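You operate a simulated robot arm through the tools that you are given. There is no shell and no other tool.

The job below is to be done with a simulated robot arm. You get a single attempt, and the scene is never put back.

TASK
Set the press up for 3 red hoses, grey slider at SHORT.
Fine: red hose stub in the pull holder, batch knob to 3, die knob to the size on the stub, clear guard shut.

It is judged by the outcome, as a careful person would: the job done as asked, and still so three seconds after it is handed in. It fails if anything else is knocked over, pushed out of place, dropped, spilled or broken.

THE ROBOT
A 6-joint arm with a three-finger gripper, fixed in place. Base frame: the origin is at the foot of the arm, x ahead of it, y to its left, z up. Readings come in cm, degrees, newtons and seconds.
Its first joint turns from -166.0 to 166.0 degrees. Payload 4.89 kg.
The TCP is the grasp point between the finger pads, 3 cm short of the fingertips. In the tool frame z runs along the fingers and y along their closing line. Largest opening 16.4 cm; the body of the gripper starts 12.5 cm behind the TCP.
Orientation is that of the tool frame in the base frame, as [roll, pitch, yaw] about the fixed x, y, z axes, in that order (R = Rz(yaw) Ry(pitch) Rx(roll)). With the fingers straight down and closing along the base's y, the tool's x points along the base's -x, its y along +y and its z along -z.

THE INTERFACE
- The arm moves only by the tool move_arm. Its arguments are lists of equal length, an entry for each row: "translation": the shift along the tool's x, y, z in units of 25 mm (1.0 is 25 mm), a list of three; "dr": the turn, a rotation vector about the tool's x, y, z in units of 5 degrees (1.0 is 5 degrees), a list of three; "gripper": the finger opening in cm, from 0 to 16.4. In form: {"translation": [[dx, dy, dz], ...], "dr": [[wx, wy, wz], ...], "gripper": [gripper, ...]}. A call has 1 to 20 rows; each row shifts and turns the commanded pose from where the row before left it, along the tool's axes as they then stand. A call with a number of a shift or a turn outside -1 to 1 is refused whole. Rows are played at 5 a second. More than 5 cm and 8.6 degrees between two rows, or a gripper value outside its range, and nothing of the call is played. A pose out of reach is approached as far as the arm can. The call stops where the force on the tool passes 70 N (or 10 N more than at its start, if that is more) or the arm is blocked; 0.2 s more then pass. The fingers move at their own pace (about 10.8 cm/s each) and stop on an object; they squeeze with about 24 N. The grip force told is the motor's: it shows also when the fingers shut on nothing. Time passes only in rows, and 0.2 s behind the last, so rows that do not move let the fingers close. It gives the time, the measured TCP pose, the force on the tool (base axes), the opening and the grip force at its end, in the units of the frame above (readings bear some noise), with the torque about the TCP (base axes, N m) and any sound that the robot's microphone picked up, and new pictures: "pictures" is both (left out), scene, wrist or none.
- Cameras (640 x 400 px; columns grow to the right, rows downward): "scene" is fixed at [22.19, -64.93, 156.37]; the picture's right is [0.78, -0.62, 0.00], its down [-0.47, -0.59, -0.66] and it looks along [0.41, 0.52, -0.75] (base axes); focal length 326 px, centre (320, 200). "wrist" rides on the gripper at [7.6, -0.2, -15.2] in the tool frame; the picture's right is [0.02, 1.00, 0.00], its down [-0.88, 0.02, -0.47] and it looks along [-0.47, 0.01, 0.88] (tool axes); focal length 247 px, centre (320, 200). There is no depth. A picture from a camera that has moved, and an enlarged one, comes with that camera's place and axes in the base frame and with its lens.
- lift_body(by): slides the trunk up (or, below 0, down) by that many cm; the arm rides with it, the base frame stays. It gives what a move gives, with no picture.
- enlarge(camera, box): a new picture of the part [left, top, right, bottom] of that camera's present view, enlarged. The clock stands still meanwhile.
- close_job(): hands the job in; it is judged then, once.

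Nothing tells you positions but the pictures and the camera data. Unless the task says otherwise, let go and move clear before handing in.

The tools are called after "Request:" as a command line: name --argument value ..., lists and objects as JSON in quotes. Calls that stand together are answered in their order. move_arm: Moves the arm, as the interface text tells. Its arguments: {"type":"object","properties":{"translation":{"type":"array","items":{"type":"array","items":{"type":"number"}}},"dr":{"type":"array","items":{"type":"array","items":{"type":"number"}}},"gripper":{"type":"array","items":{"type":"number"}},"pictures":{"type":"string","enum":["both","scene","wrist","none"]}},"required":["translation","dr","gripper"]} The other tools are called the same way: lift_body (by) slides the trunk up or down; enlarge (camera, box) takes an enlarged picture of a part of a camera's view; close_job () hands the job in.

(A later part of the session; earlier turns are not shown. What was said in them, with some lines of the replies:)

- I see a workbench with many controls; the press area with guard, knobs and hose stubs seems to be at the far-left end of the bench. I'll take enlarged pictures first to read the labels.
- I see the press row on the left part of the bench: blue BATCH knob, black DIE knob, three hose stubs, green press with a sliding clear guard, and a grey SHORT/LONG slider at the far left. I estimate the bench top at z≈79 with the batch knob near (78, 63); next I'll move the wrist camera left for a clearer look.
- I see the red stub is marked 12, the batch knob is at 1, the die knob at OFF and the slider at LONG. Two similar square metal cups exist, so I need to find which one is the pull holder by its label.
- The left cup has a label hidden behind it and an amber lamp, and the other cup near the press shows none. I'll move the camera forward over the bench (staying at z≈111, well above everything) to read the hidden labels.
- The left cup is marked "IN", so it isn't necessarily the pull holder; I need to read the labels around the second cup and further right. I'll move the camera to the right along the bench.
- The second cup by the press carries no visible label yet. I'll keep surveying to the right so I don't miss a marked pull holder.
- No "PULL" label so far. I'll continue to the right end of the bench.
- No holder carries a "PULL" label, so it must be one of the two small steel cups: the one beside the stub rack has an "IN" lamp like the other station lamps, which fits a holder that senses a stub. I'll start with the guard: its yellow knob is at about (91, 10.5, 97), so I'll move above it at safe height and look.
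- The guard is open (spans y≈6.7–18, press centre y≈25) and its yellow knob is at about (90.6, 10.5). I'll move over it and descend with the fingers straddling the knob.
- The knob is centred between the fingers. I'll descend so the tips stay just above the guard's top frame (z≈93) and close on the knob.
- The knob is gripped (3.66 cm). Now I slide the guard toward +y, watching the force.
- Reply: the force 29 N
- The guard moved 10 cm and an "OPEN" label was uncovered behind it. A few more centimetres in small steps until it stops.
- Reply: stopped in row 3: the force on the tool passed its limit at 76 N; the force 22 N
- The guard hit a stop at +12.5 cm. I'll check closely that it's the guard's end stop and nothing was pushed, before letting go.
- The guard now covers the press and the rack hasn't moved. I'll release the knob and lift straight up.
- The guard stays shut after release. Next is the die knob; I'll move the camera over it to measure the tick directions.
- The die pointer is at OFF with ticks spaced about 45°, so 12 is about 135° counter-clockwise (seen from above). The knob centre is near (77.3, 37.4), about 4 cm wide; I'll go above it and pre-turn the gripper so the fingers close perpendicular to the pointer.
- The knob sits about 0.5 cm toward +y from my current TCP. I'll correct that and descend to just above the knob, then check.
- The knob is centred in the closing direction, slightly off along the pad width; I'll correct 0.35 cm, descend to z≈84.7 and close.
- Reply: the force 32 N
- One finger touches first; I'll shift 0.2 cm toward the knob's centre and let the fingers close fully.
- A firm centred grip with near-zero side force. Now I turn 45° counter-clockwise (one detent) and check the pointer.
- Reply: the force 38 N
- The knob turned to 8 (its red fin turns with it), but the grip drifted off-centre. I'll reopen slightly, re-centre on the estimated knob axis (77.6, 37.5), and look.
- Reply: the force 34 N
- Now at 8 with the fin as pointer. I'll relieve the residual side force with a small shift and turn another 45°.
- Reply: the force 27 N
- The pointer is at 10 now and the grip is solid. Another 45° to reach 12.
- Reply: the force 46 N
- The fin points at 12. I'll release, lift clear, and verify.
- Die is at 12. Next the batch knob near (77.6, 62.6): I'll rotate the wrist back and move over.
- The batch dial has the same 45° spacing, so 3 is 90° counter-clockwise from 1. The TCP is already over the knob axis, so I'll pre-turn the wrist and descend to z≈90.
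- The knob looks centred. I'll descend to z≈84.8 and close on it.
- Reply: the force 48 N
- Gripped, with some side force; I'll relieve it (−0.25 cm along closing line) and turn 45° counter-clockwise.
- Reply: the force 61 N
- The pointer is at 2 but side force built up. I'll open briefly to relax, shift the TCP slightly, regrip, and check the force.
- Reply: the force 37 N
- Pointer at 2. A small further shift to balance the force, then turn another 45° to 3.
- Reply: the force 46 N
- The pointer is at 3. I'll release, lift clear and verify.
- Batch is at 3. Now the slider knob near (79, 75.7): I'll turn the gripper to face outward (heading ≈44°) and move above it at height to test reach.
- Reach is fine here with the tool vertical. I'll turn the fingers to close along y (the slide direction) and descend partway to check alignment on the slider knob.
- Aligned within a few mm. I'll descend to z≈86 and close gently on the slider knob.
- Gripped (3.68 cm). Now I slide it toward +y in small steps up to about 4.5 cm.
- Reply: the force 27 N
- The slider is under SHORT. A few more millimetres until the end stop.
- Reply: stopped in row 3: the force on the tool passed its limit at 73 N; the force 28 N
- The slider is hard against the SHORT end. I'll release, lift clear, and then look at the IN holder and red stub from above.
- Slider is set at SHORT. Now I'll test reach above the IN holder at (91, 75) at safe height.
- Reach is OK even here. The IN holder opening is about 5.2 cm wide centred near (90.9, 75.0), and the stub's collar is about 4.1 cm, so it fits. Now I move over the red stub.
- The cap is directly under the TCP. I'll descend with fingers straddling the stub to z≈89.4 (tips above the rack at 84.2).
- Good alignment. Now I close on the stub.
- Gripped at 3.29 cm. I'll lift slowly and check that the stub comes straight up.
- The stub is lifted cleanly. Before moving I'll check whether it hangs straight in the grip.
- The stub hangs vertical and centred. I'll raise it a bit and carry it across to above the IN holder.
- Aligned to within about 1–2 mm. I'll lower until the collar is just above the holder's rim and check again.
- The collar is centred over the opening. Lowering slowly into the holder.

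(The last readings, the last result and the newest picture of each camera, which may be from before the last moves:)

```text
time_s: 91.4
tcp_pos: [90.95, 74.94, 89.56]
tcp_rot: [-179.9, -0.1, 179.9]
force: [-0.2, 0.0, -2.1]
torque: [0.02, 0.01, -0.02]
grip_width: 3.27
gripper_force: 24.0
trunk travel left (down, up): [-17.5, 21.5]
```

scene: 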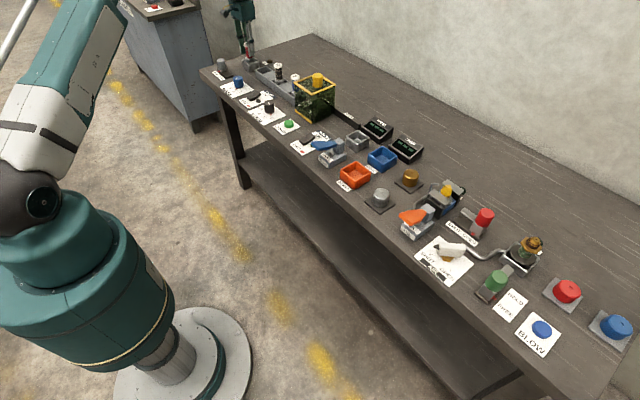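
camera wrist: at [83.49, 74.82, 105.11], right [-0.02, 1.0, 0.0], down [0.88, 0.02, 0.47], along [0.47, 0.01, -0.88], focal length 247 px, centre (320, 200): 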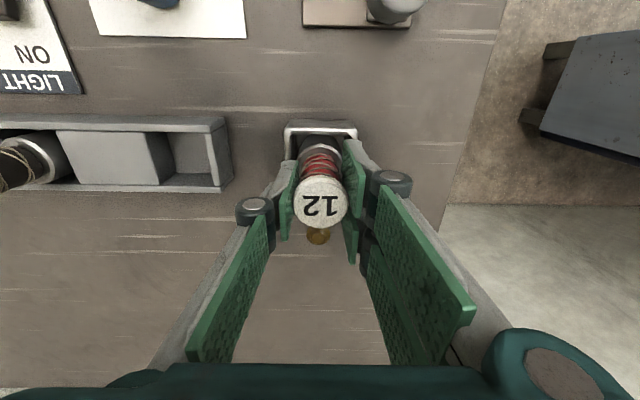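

Request:
move_arm --translation '[[0, 0, 0.06], [0, 0, 0.06]]' --dr '[[0, 0, 0], [0, 0, 0]]' --gripper '[2.2, 2.2]' --pictures "both"

Request:
enlarge --camera "scene" --box '[230, 30, 280, 80]'

Request:
enlarge --camera "wrist" --box '[260, 80, 380, 240]'

```text
time_s: 92.0
tcp_pos: [90.94, 74.99, 89.45]
tcp_rot: [179.9, 0.0, 179.9]
force: [7.3, 2.4, 19.3]
torque: [0.15, -0.24, -0.03]
grip_width: 3.29
gripper_force: 24.5
trunk travel left (down, up): [-17.5, 21.5]
camera wrist: at [83.4, 74.78, 104.77], right [-0.02, 1.0, 0.0], down [0.88, 0.02, 0.47], along [0.47, 0.01, -0.88], focal length 247 px, centre (320, 200)
```

scene: 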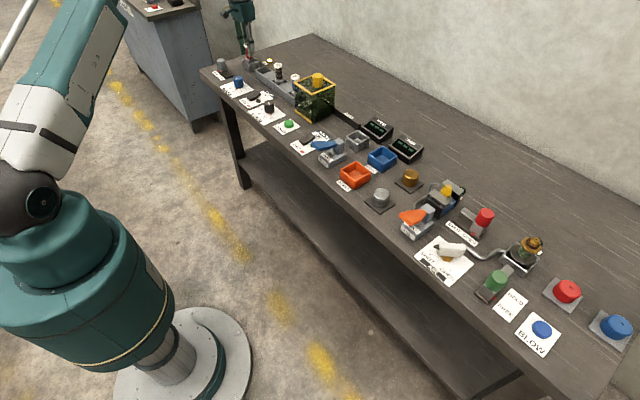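
wrist: 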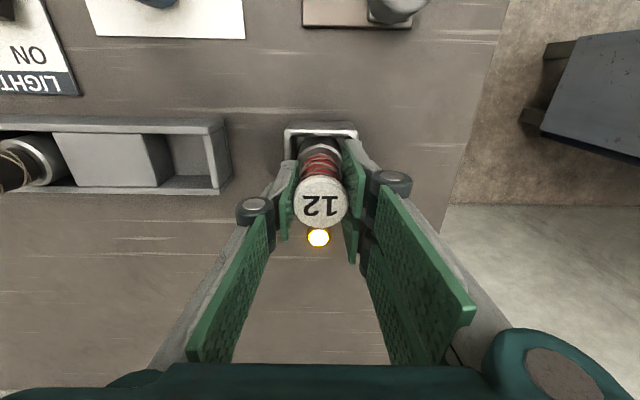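

```text
8.00 times, centred on (255, 55) of scene
camera zoom: at [22.19, -64.93, 156.37], right [0.78, -0.62, 0.0], down [-0.47, -0.59, -0.66], along [0.41, 0.52, -0.75], focal length 2604 px, centre (840, 1360)
```

zoom: 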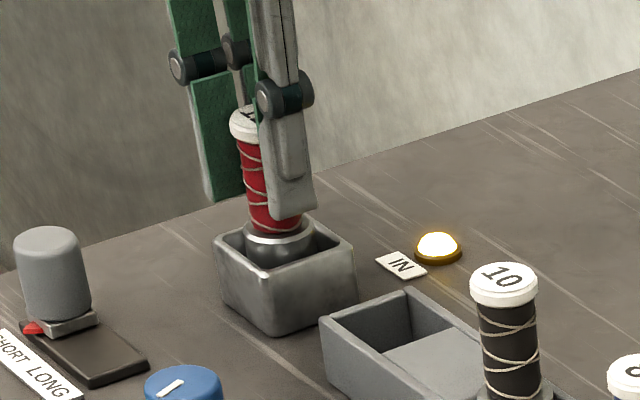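

```text
2.50 times, centred on (320, 160) of wrist
camera zoom: at [83.4, 74.78, 104.77], right [-0.02, 1.0, 0.0], down [0.88, 0.02, 0.47], along [0.47, 0.01, -0.88], focal length 617 px, centre (320, 300)
```

zoom: 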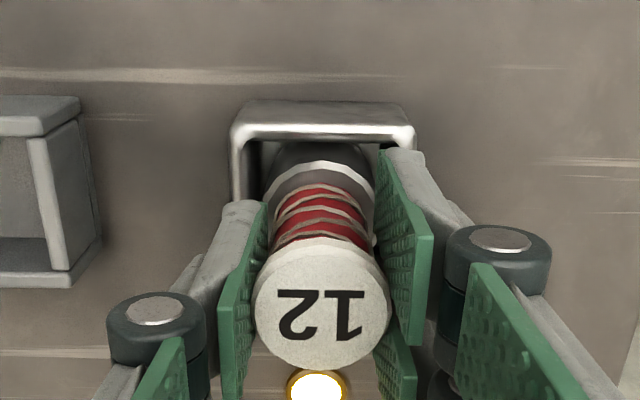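

The IN lamp lit as the stub touched the holder floor, confirming it is the sensing holder. I'll release gently and lift straight up.

Request:
move_arm --translation '[[0, 0, -0.03], [0, 0, 0], [0, 0, 0], [0, 0, 0], [0, 0, 0], [0, 0, -0.3], [0, 0, -0.5], [0, 0, -0.8], [0, 0, -0.9], [0, 0, -0.9], [0, 0, -0.9], [0, 0, -0.9], [0, 0, -0.9]]' --dr '[[0, 0, 0], [0, 0, 0], [0, 0, 0], [0, 0, 0], [0, 0, 0], [0, 0, 0], [0, 0, 0], [0, 0, 0], [0, 0, 0], [0, 0, 0], [0, 0, 0], [0, 0, 0], [0, 0, 0]]' --gripper '[2.2, 4.0, 5.5, 7, 8, 8, 8, 8, 8, 8, 8, 8, 8]' --pictures "both"

Request:
enlarge --camera "scene" --box '[200, 40, 300, 110]'

Request:
enlarge --camera "wrist" --box '[200, 40, 420, 210]'

```text
time_s: 94.8
tcp_pos: [90.9, 75.0, 104.68]
tcp_rot: [-180.0, -0.1, 180.0]
force: [0.8, 0.3, -0.2]
torque: [-0.06, 0.06, 0.0]
grip_width: 8.02
gripper_force: 0.0
trunk travel left (down, up): [-17.5, 21.5]
camera wrist: at [83.41, 74.74, 119.99], right [-0.02, 1.0, 0.0], down [0.88, 0.02, 0.47], along [0.47, 0.01, -0.88], focal length 247 px, centre (320, 200)
```

scene: 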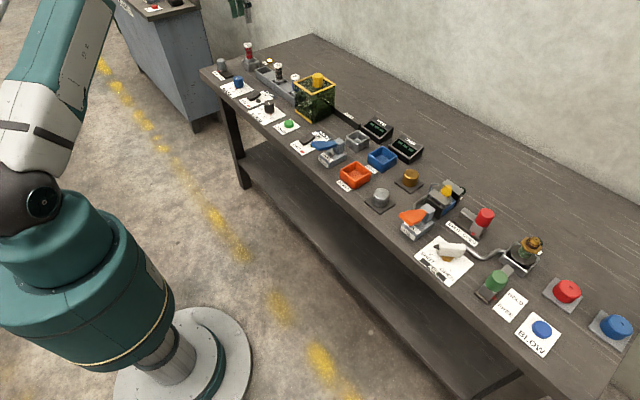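
wrist: 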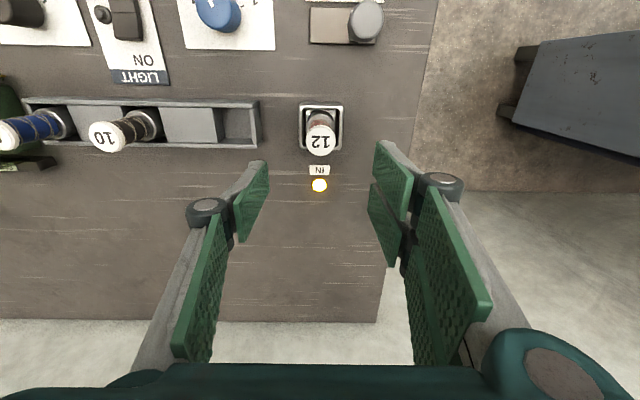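

```text
5.71 times, centred on (250, 75) of scene
camera zoom: at [22.19, -64.93, 156.37], right [0.78, -0.62, 0.0], down [-0.47, -0.59, -0.66], along [0.41, 0.52, -0.75], focal length 1860 px, centre (720, 914)
```

zoom: 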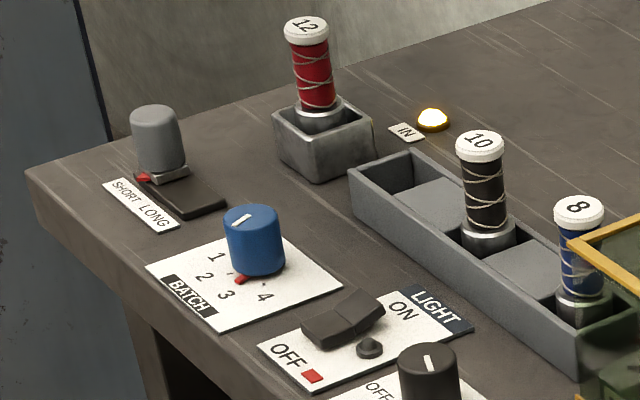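

```text
2.35 times, centred on (310, 125) of wrist
camera zoom: at [83.41, 74.74, 119.99], right [-0.02, 1.0, 0.0], down [0.88, 0.02, 0.47], along [0.47, 0.01, -0.88], focal length 581 px, centre (344, 376)
```

zoom: 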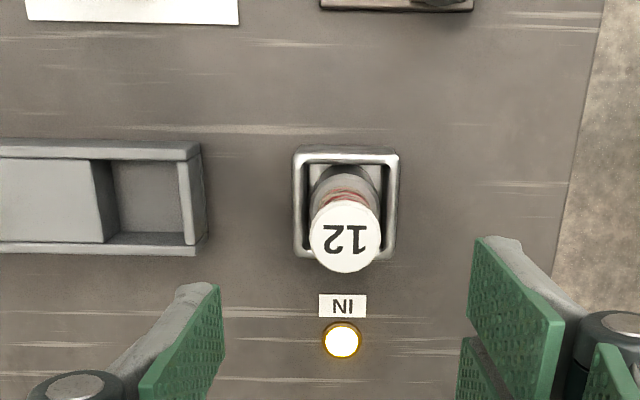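

The red stub stands in the holder with the IN lamp lit. I'll move the arm clear and verify every setting once more.

Request:
move_arm --translation '[[0, 0, -0.9], [0, 0, -0.9], [0, 0, -0.9], [0.9, -0.6, 0], [0.9, -0.6, 0], [0.9, -0.6, 0], [0.9, -0.6, 0], [0.9, -0.6, 0], [0.9, -0.6, 0], [0.9, -0.6, 0], [0.9, -0.6, 0], [0.9, -0.6, 0], [0.9, -0.6, 0], [0.9, -0.6, 0], [0.9, -0.6, 0], [0.9, -0.6, 0], [0.9, -0.6, 0]]' --dr '[[0, 0, 0], [0, 0, 0], [0, 0, 0], [0, 0, 0], [0, 0, 0], [0, 0, 0], [0, 0, 0], [0, 0, 0], [0, 0, 0], [0, 0, 0], [0, 0, 0], [0, 0, 0], [0, 0, 0], [0, 0, 0], [0, 0, 0], [0, 0, 0], [0, 0, 0]]' --gripper '[8, 8, 8, 8, 8, 8, 8, 8, 8, 8, 8, 8, 8, 8, 8, 8, 8]' --pictures "both"

Request:
enlarge --camera "scene" --box '[200, 40, 360, 140]'

Request:
enlarge --camera "wrist" --box '[230, 200, 430, 360]'

Request:
enlarge --camera "scene" --box '[280, 60, 360, 130]'

```text
time_s: 98.4
tcp_pos: [59.59, 54.15, 110.99]
tcp_rot: [-180.0, -0.1, 179.9]
force: [1.6, -0.4, -0.4]
torque: [-0.07, 0.09, 0.0]
grip_width: 7.99
gripper_force: 0.0
trunk travel left (down, up): [-17.5, 21.5]
camera wrist: at [52.04, 53.88, 126.39], right [-0.02, 1.0, 0.0], down [0.88, 0.02, 0.47], along [0.47, 0.01, -0.88], focal length 247 px, centre (320, 200)
```

scene: 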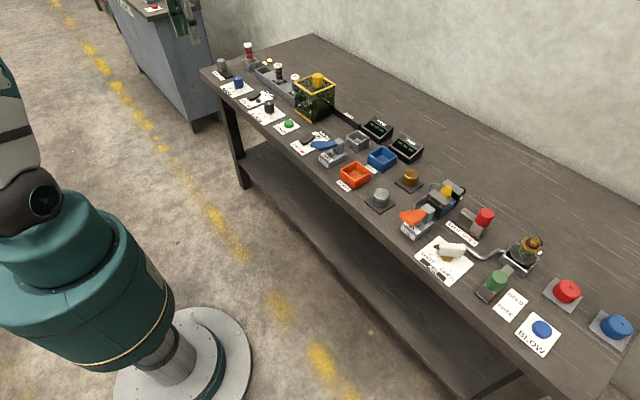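
wrist: 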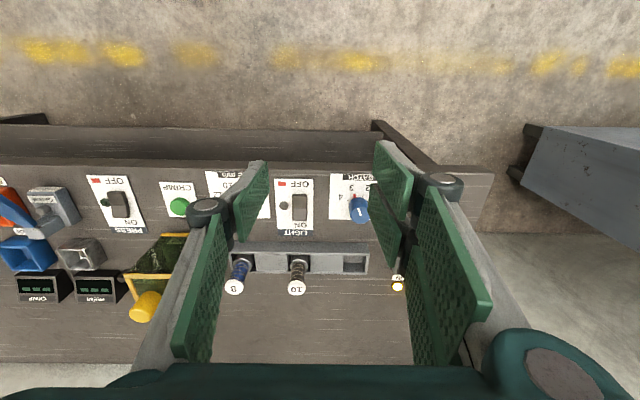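

```text
4.00 times, centred on (280, 90) of scene
camera zoom: at [22.19, -64.93, 156.37], right [0.78, -0.62, 0.0], down [-0.47, -0.59, -0.66], along [0.41, 0.52, -0.75], focal length 1302 px, centre (480, 640)
```

zoom: 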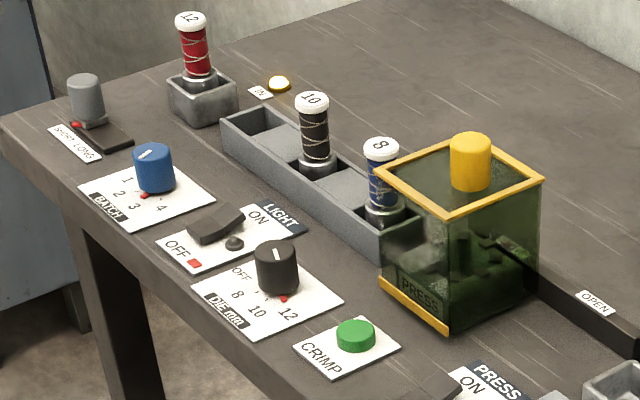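

```text
2.50 times, centred on (330, 280) of wrist
camera zoom: at [52.04, 53.88, 126.39], right [-0.02, 1.0, 0.0], down [0.88, 0.02, 0.47], along [0.47, 0.01, -0.88], focal length 617 px, centre (295, 0)
```

zoom: 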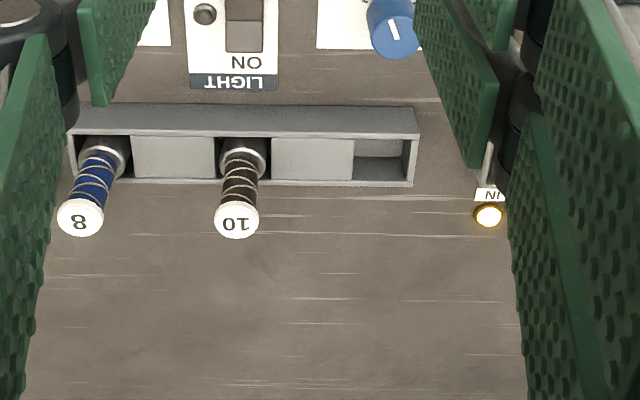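

```text
5.71 times, centred on (320, 95) of scene
camera zoom: at [22.19, -64.93, 156.37], right [0.78, -0.62, 0.0], down [-0.47, -0.59, -0.66], along [0.41, 0.52, -0.75], focal length 1860 px, centre (320, 800)
```

zoom: 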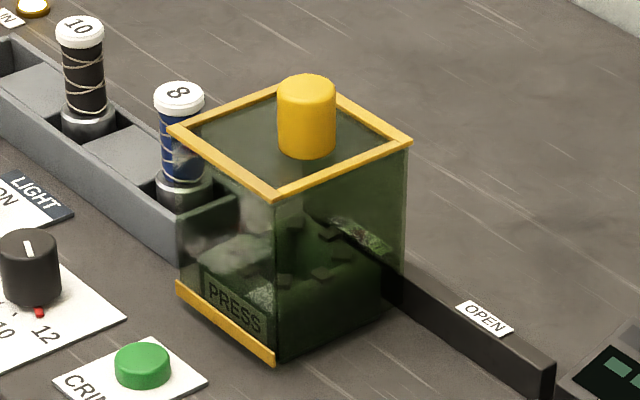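

Everything looks right in the scene view. I'll take one last wrist view of the guard and dials before handing in.

Request:
move_arm --translation '[[0.8, -0.9, 0], [0.8, -0.9, 0], [0.8, -0.9, 0], [0.8, -0.9, 0], [0.8, -0.9, 0], [0.8, -0.9, 0]]' --dr '[[0, 0, 0], [0, 0, 0], [0, 0, 0], [0, 0, 0], [0, 0, 0], [0, 0, 0]]' --gripper '[16, 16, 16, 16, 16, 16]' --pictures "wrist"

Request:
enlarge --camera "wrist" --box '[200, 200, 360, 340]'

Request:
enlarge --camera "wrist" --box '[330, 210, 510, 340]'

```text
time_s: 99.8
tcp_pos: [47.33, 40.81, 111.41]
tcp_rot: [180.0, -0.2, 179.8]
force: [1.6, 1.5, -0.2]
torque: [-0.17, 0.14, -0.01]
grip_width: 16.03
gripper_force: 0.0
trunk travel left (down, up): [-17.5, 21.5]
camera wrist: at [39.84, 40.54, 126.73], right [-0.02, 1.0, 0.0], down [0.88, 0.02, 0.47], along [0.47, 0.01, -0.88], focal length 247 px, centre (320, 200)
```

wrist: 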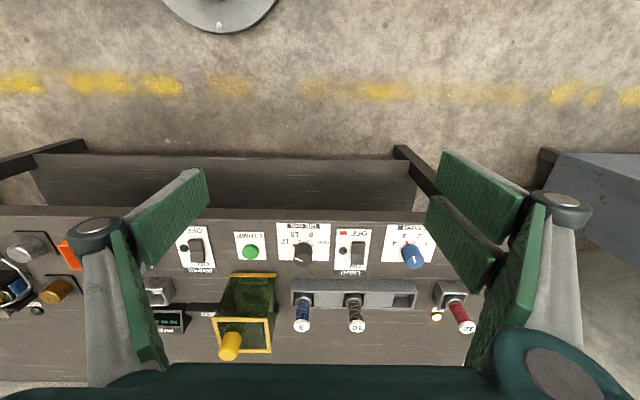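

```text
2.86 times, centred on (280, 270) of wrist
camera zoom: at [39.84, 40.54, 126.73], right [-0.02, 1.0, 0.0], down [0.88, 0.02, 0.47], along [0.47, 0.01, -0.88], focal length 706 px, centre (434, 0)
```

zoom: 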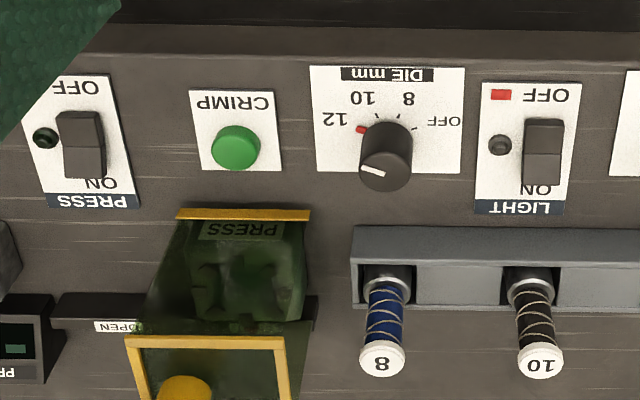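

```text
3.08 times, centred on (420, 275) of wrist
camera zoom: at [39.84, 40.54, 126.73], right [-0.02, 1.0, 0.0], down [0.88, 0.02, 0.47], along [0.47, 0.01, -0.88], focal length 760 px, centre (12, -31)
```

zoom: 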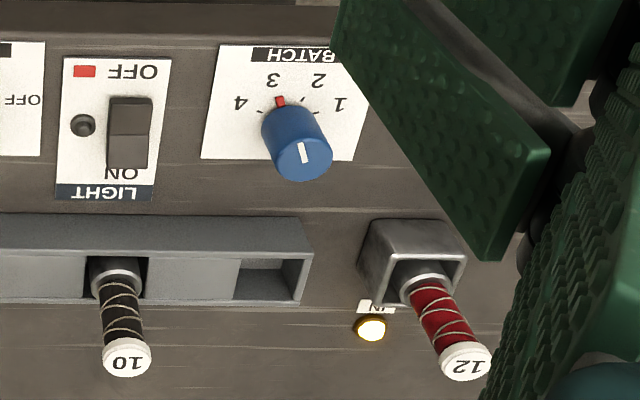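

I see the red 12 stub in the holder with its IN lamp lit, batch at 3, die at 12, and the slider at SHORT. The guard is against its shut stop over the press, nothing else has moved and the arm is clear, so I'm handing in.

Request:
close_job

```text
The job is handed in.
```

I set the press up for 3 red hoses and handed the job in; the hand-in was accepted, but I got no result back. The last pictures show:

- **Slider:** the grey slider is hard against its end stop at SHORT.
- **Stub:** the red stub, marked 12, stands upright in the holder next to the stub rack, and its IN lamp is lit.
- **Batch knob:** at 3.
- **Die knob:** at 12, matching the stub.
- **Guard:** the clear guard is pushed against its stop and covers the press.

**Which holder:** nothing on the bench is labelled "pull". I chose between two similar steel cups and used the one by the rack. Its IN lamp came on when the stub reached the bottom, so it senses a stub. The other cup, by the gauge, has no lamp or label.

Nothing else on the bench appears to have moved, and the arm is clear of it with the gripper open.
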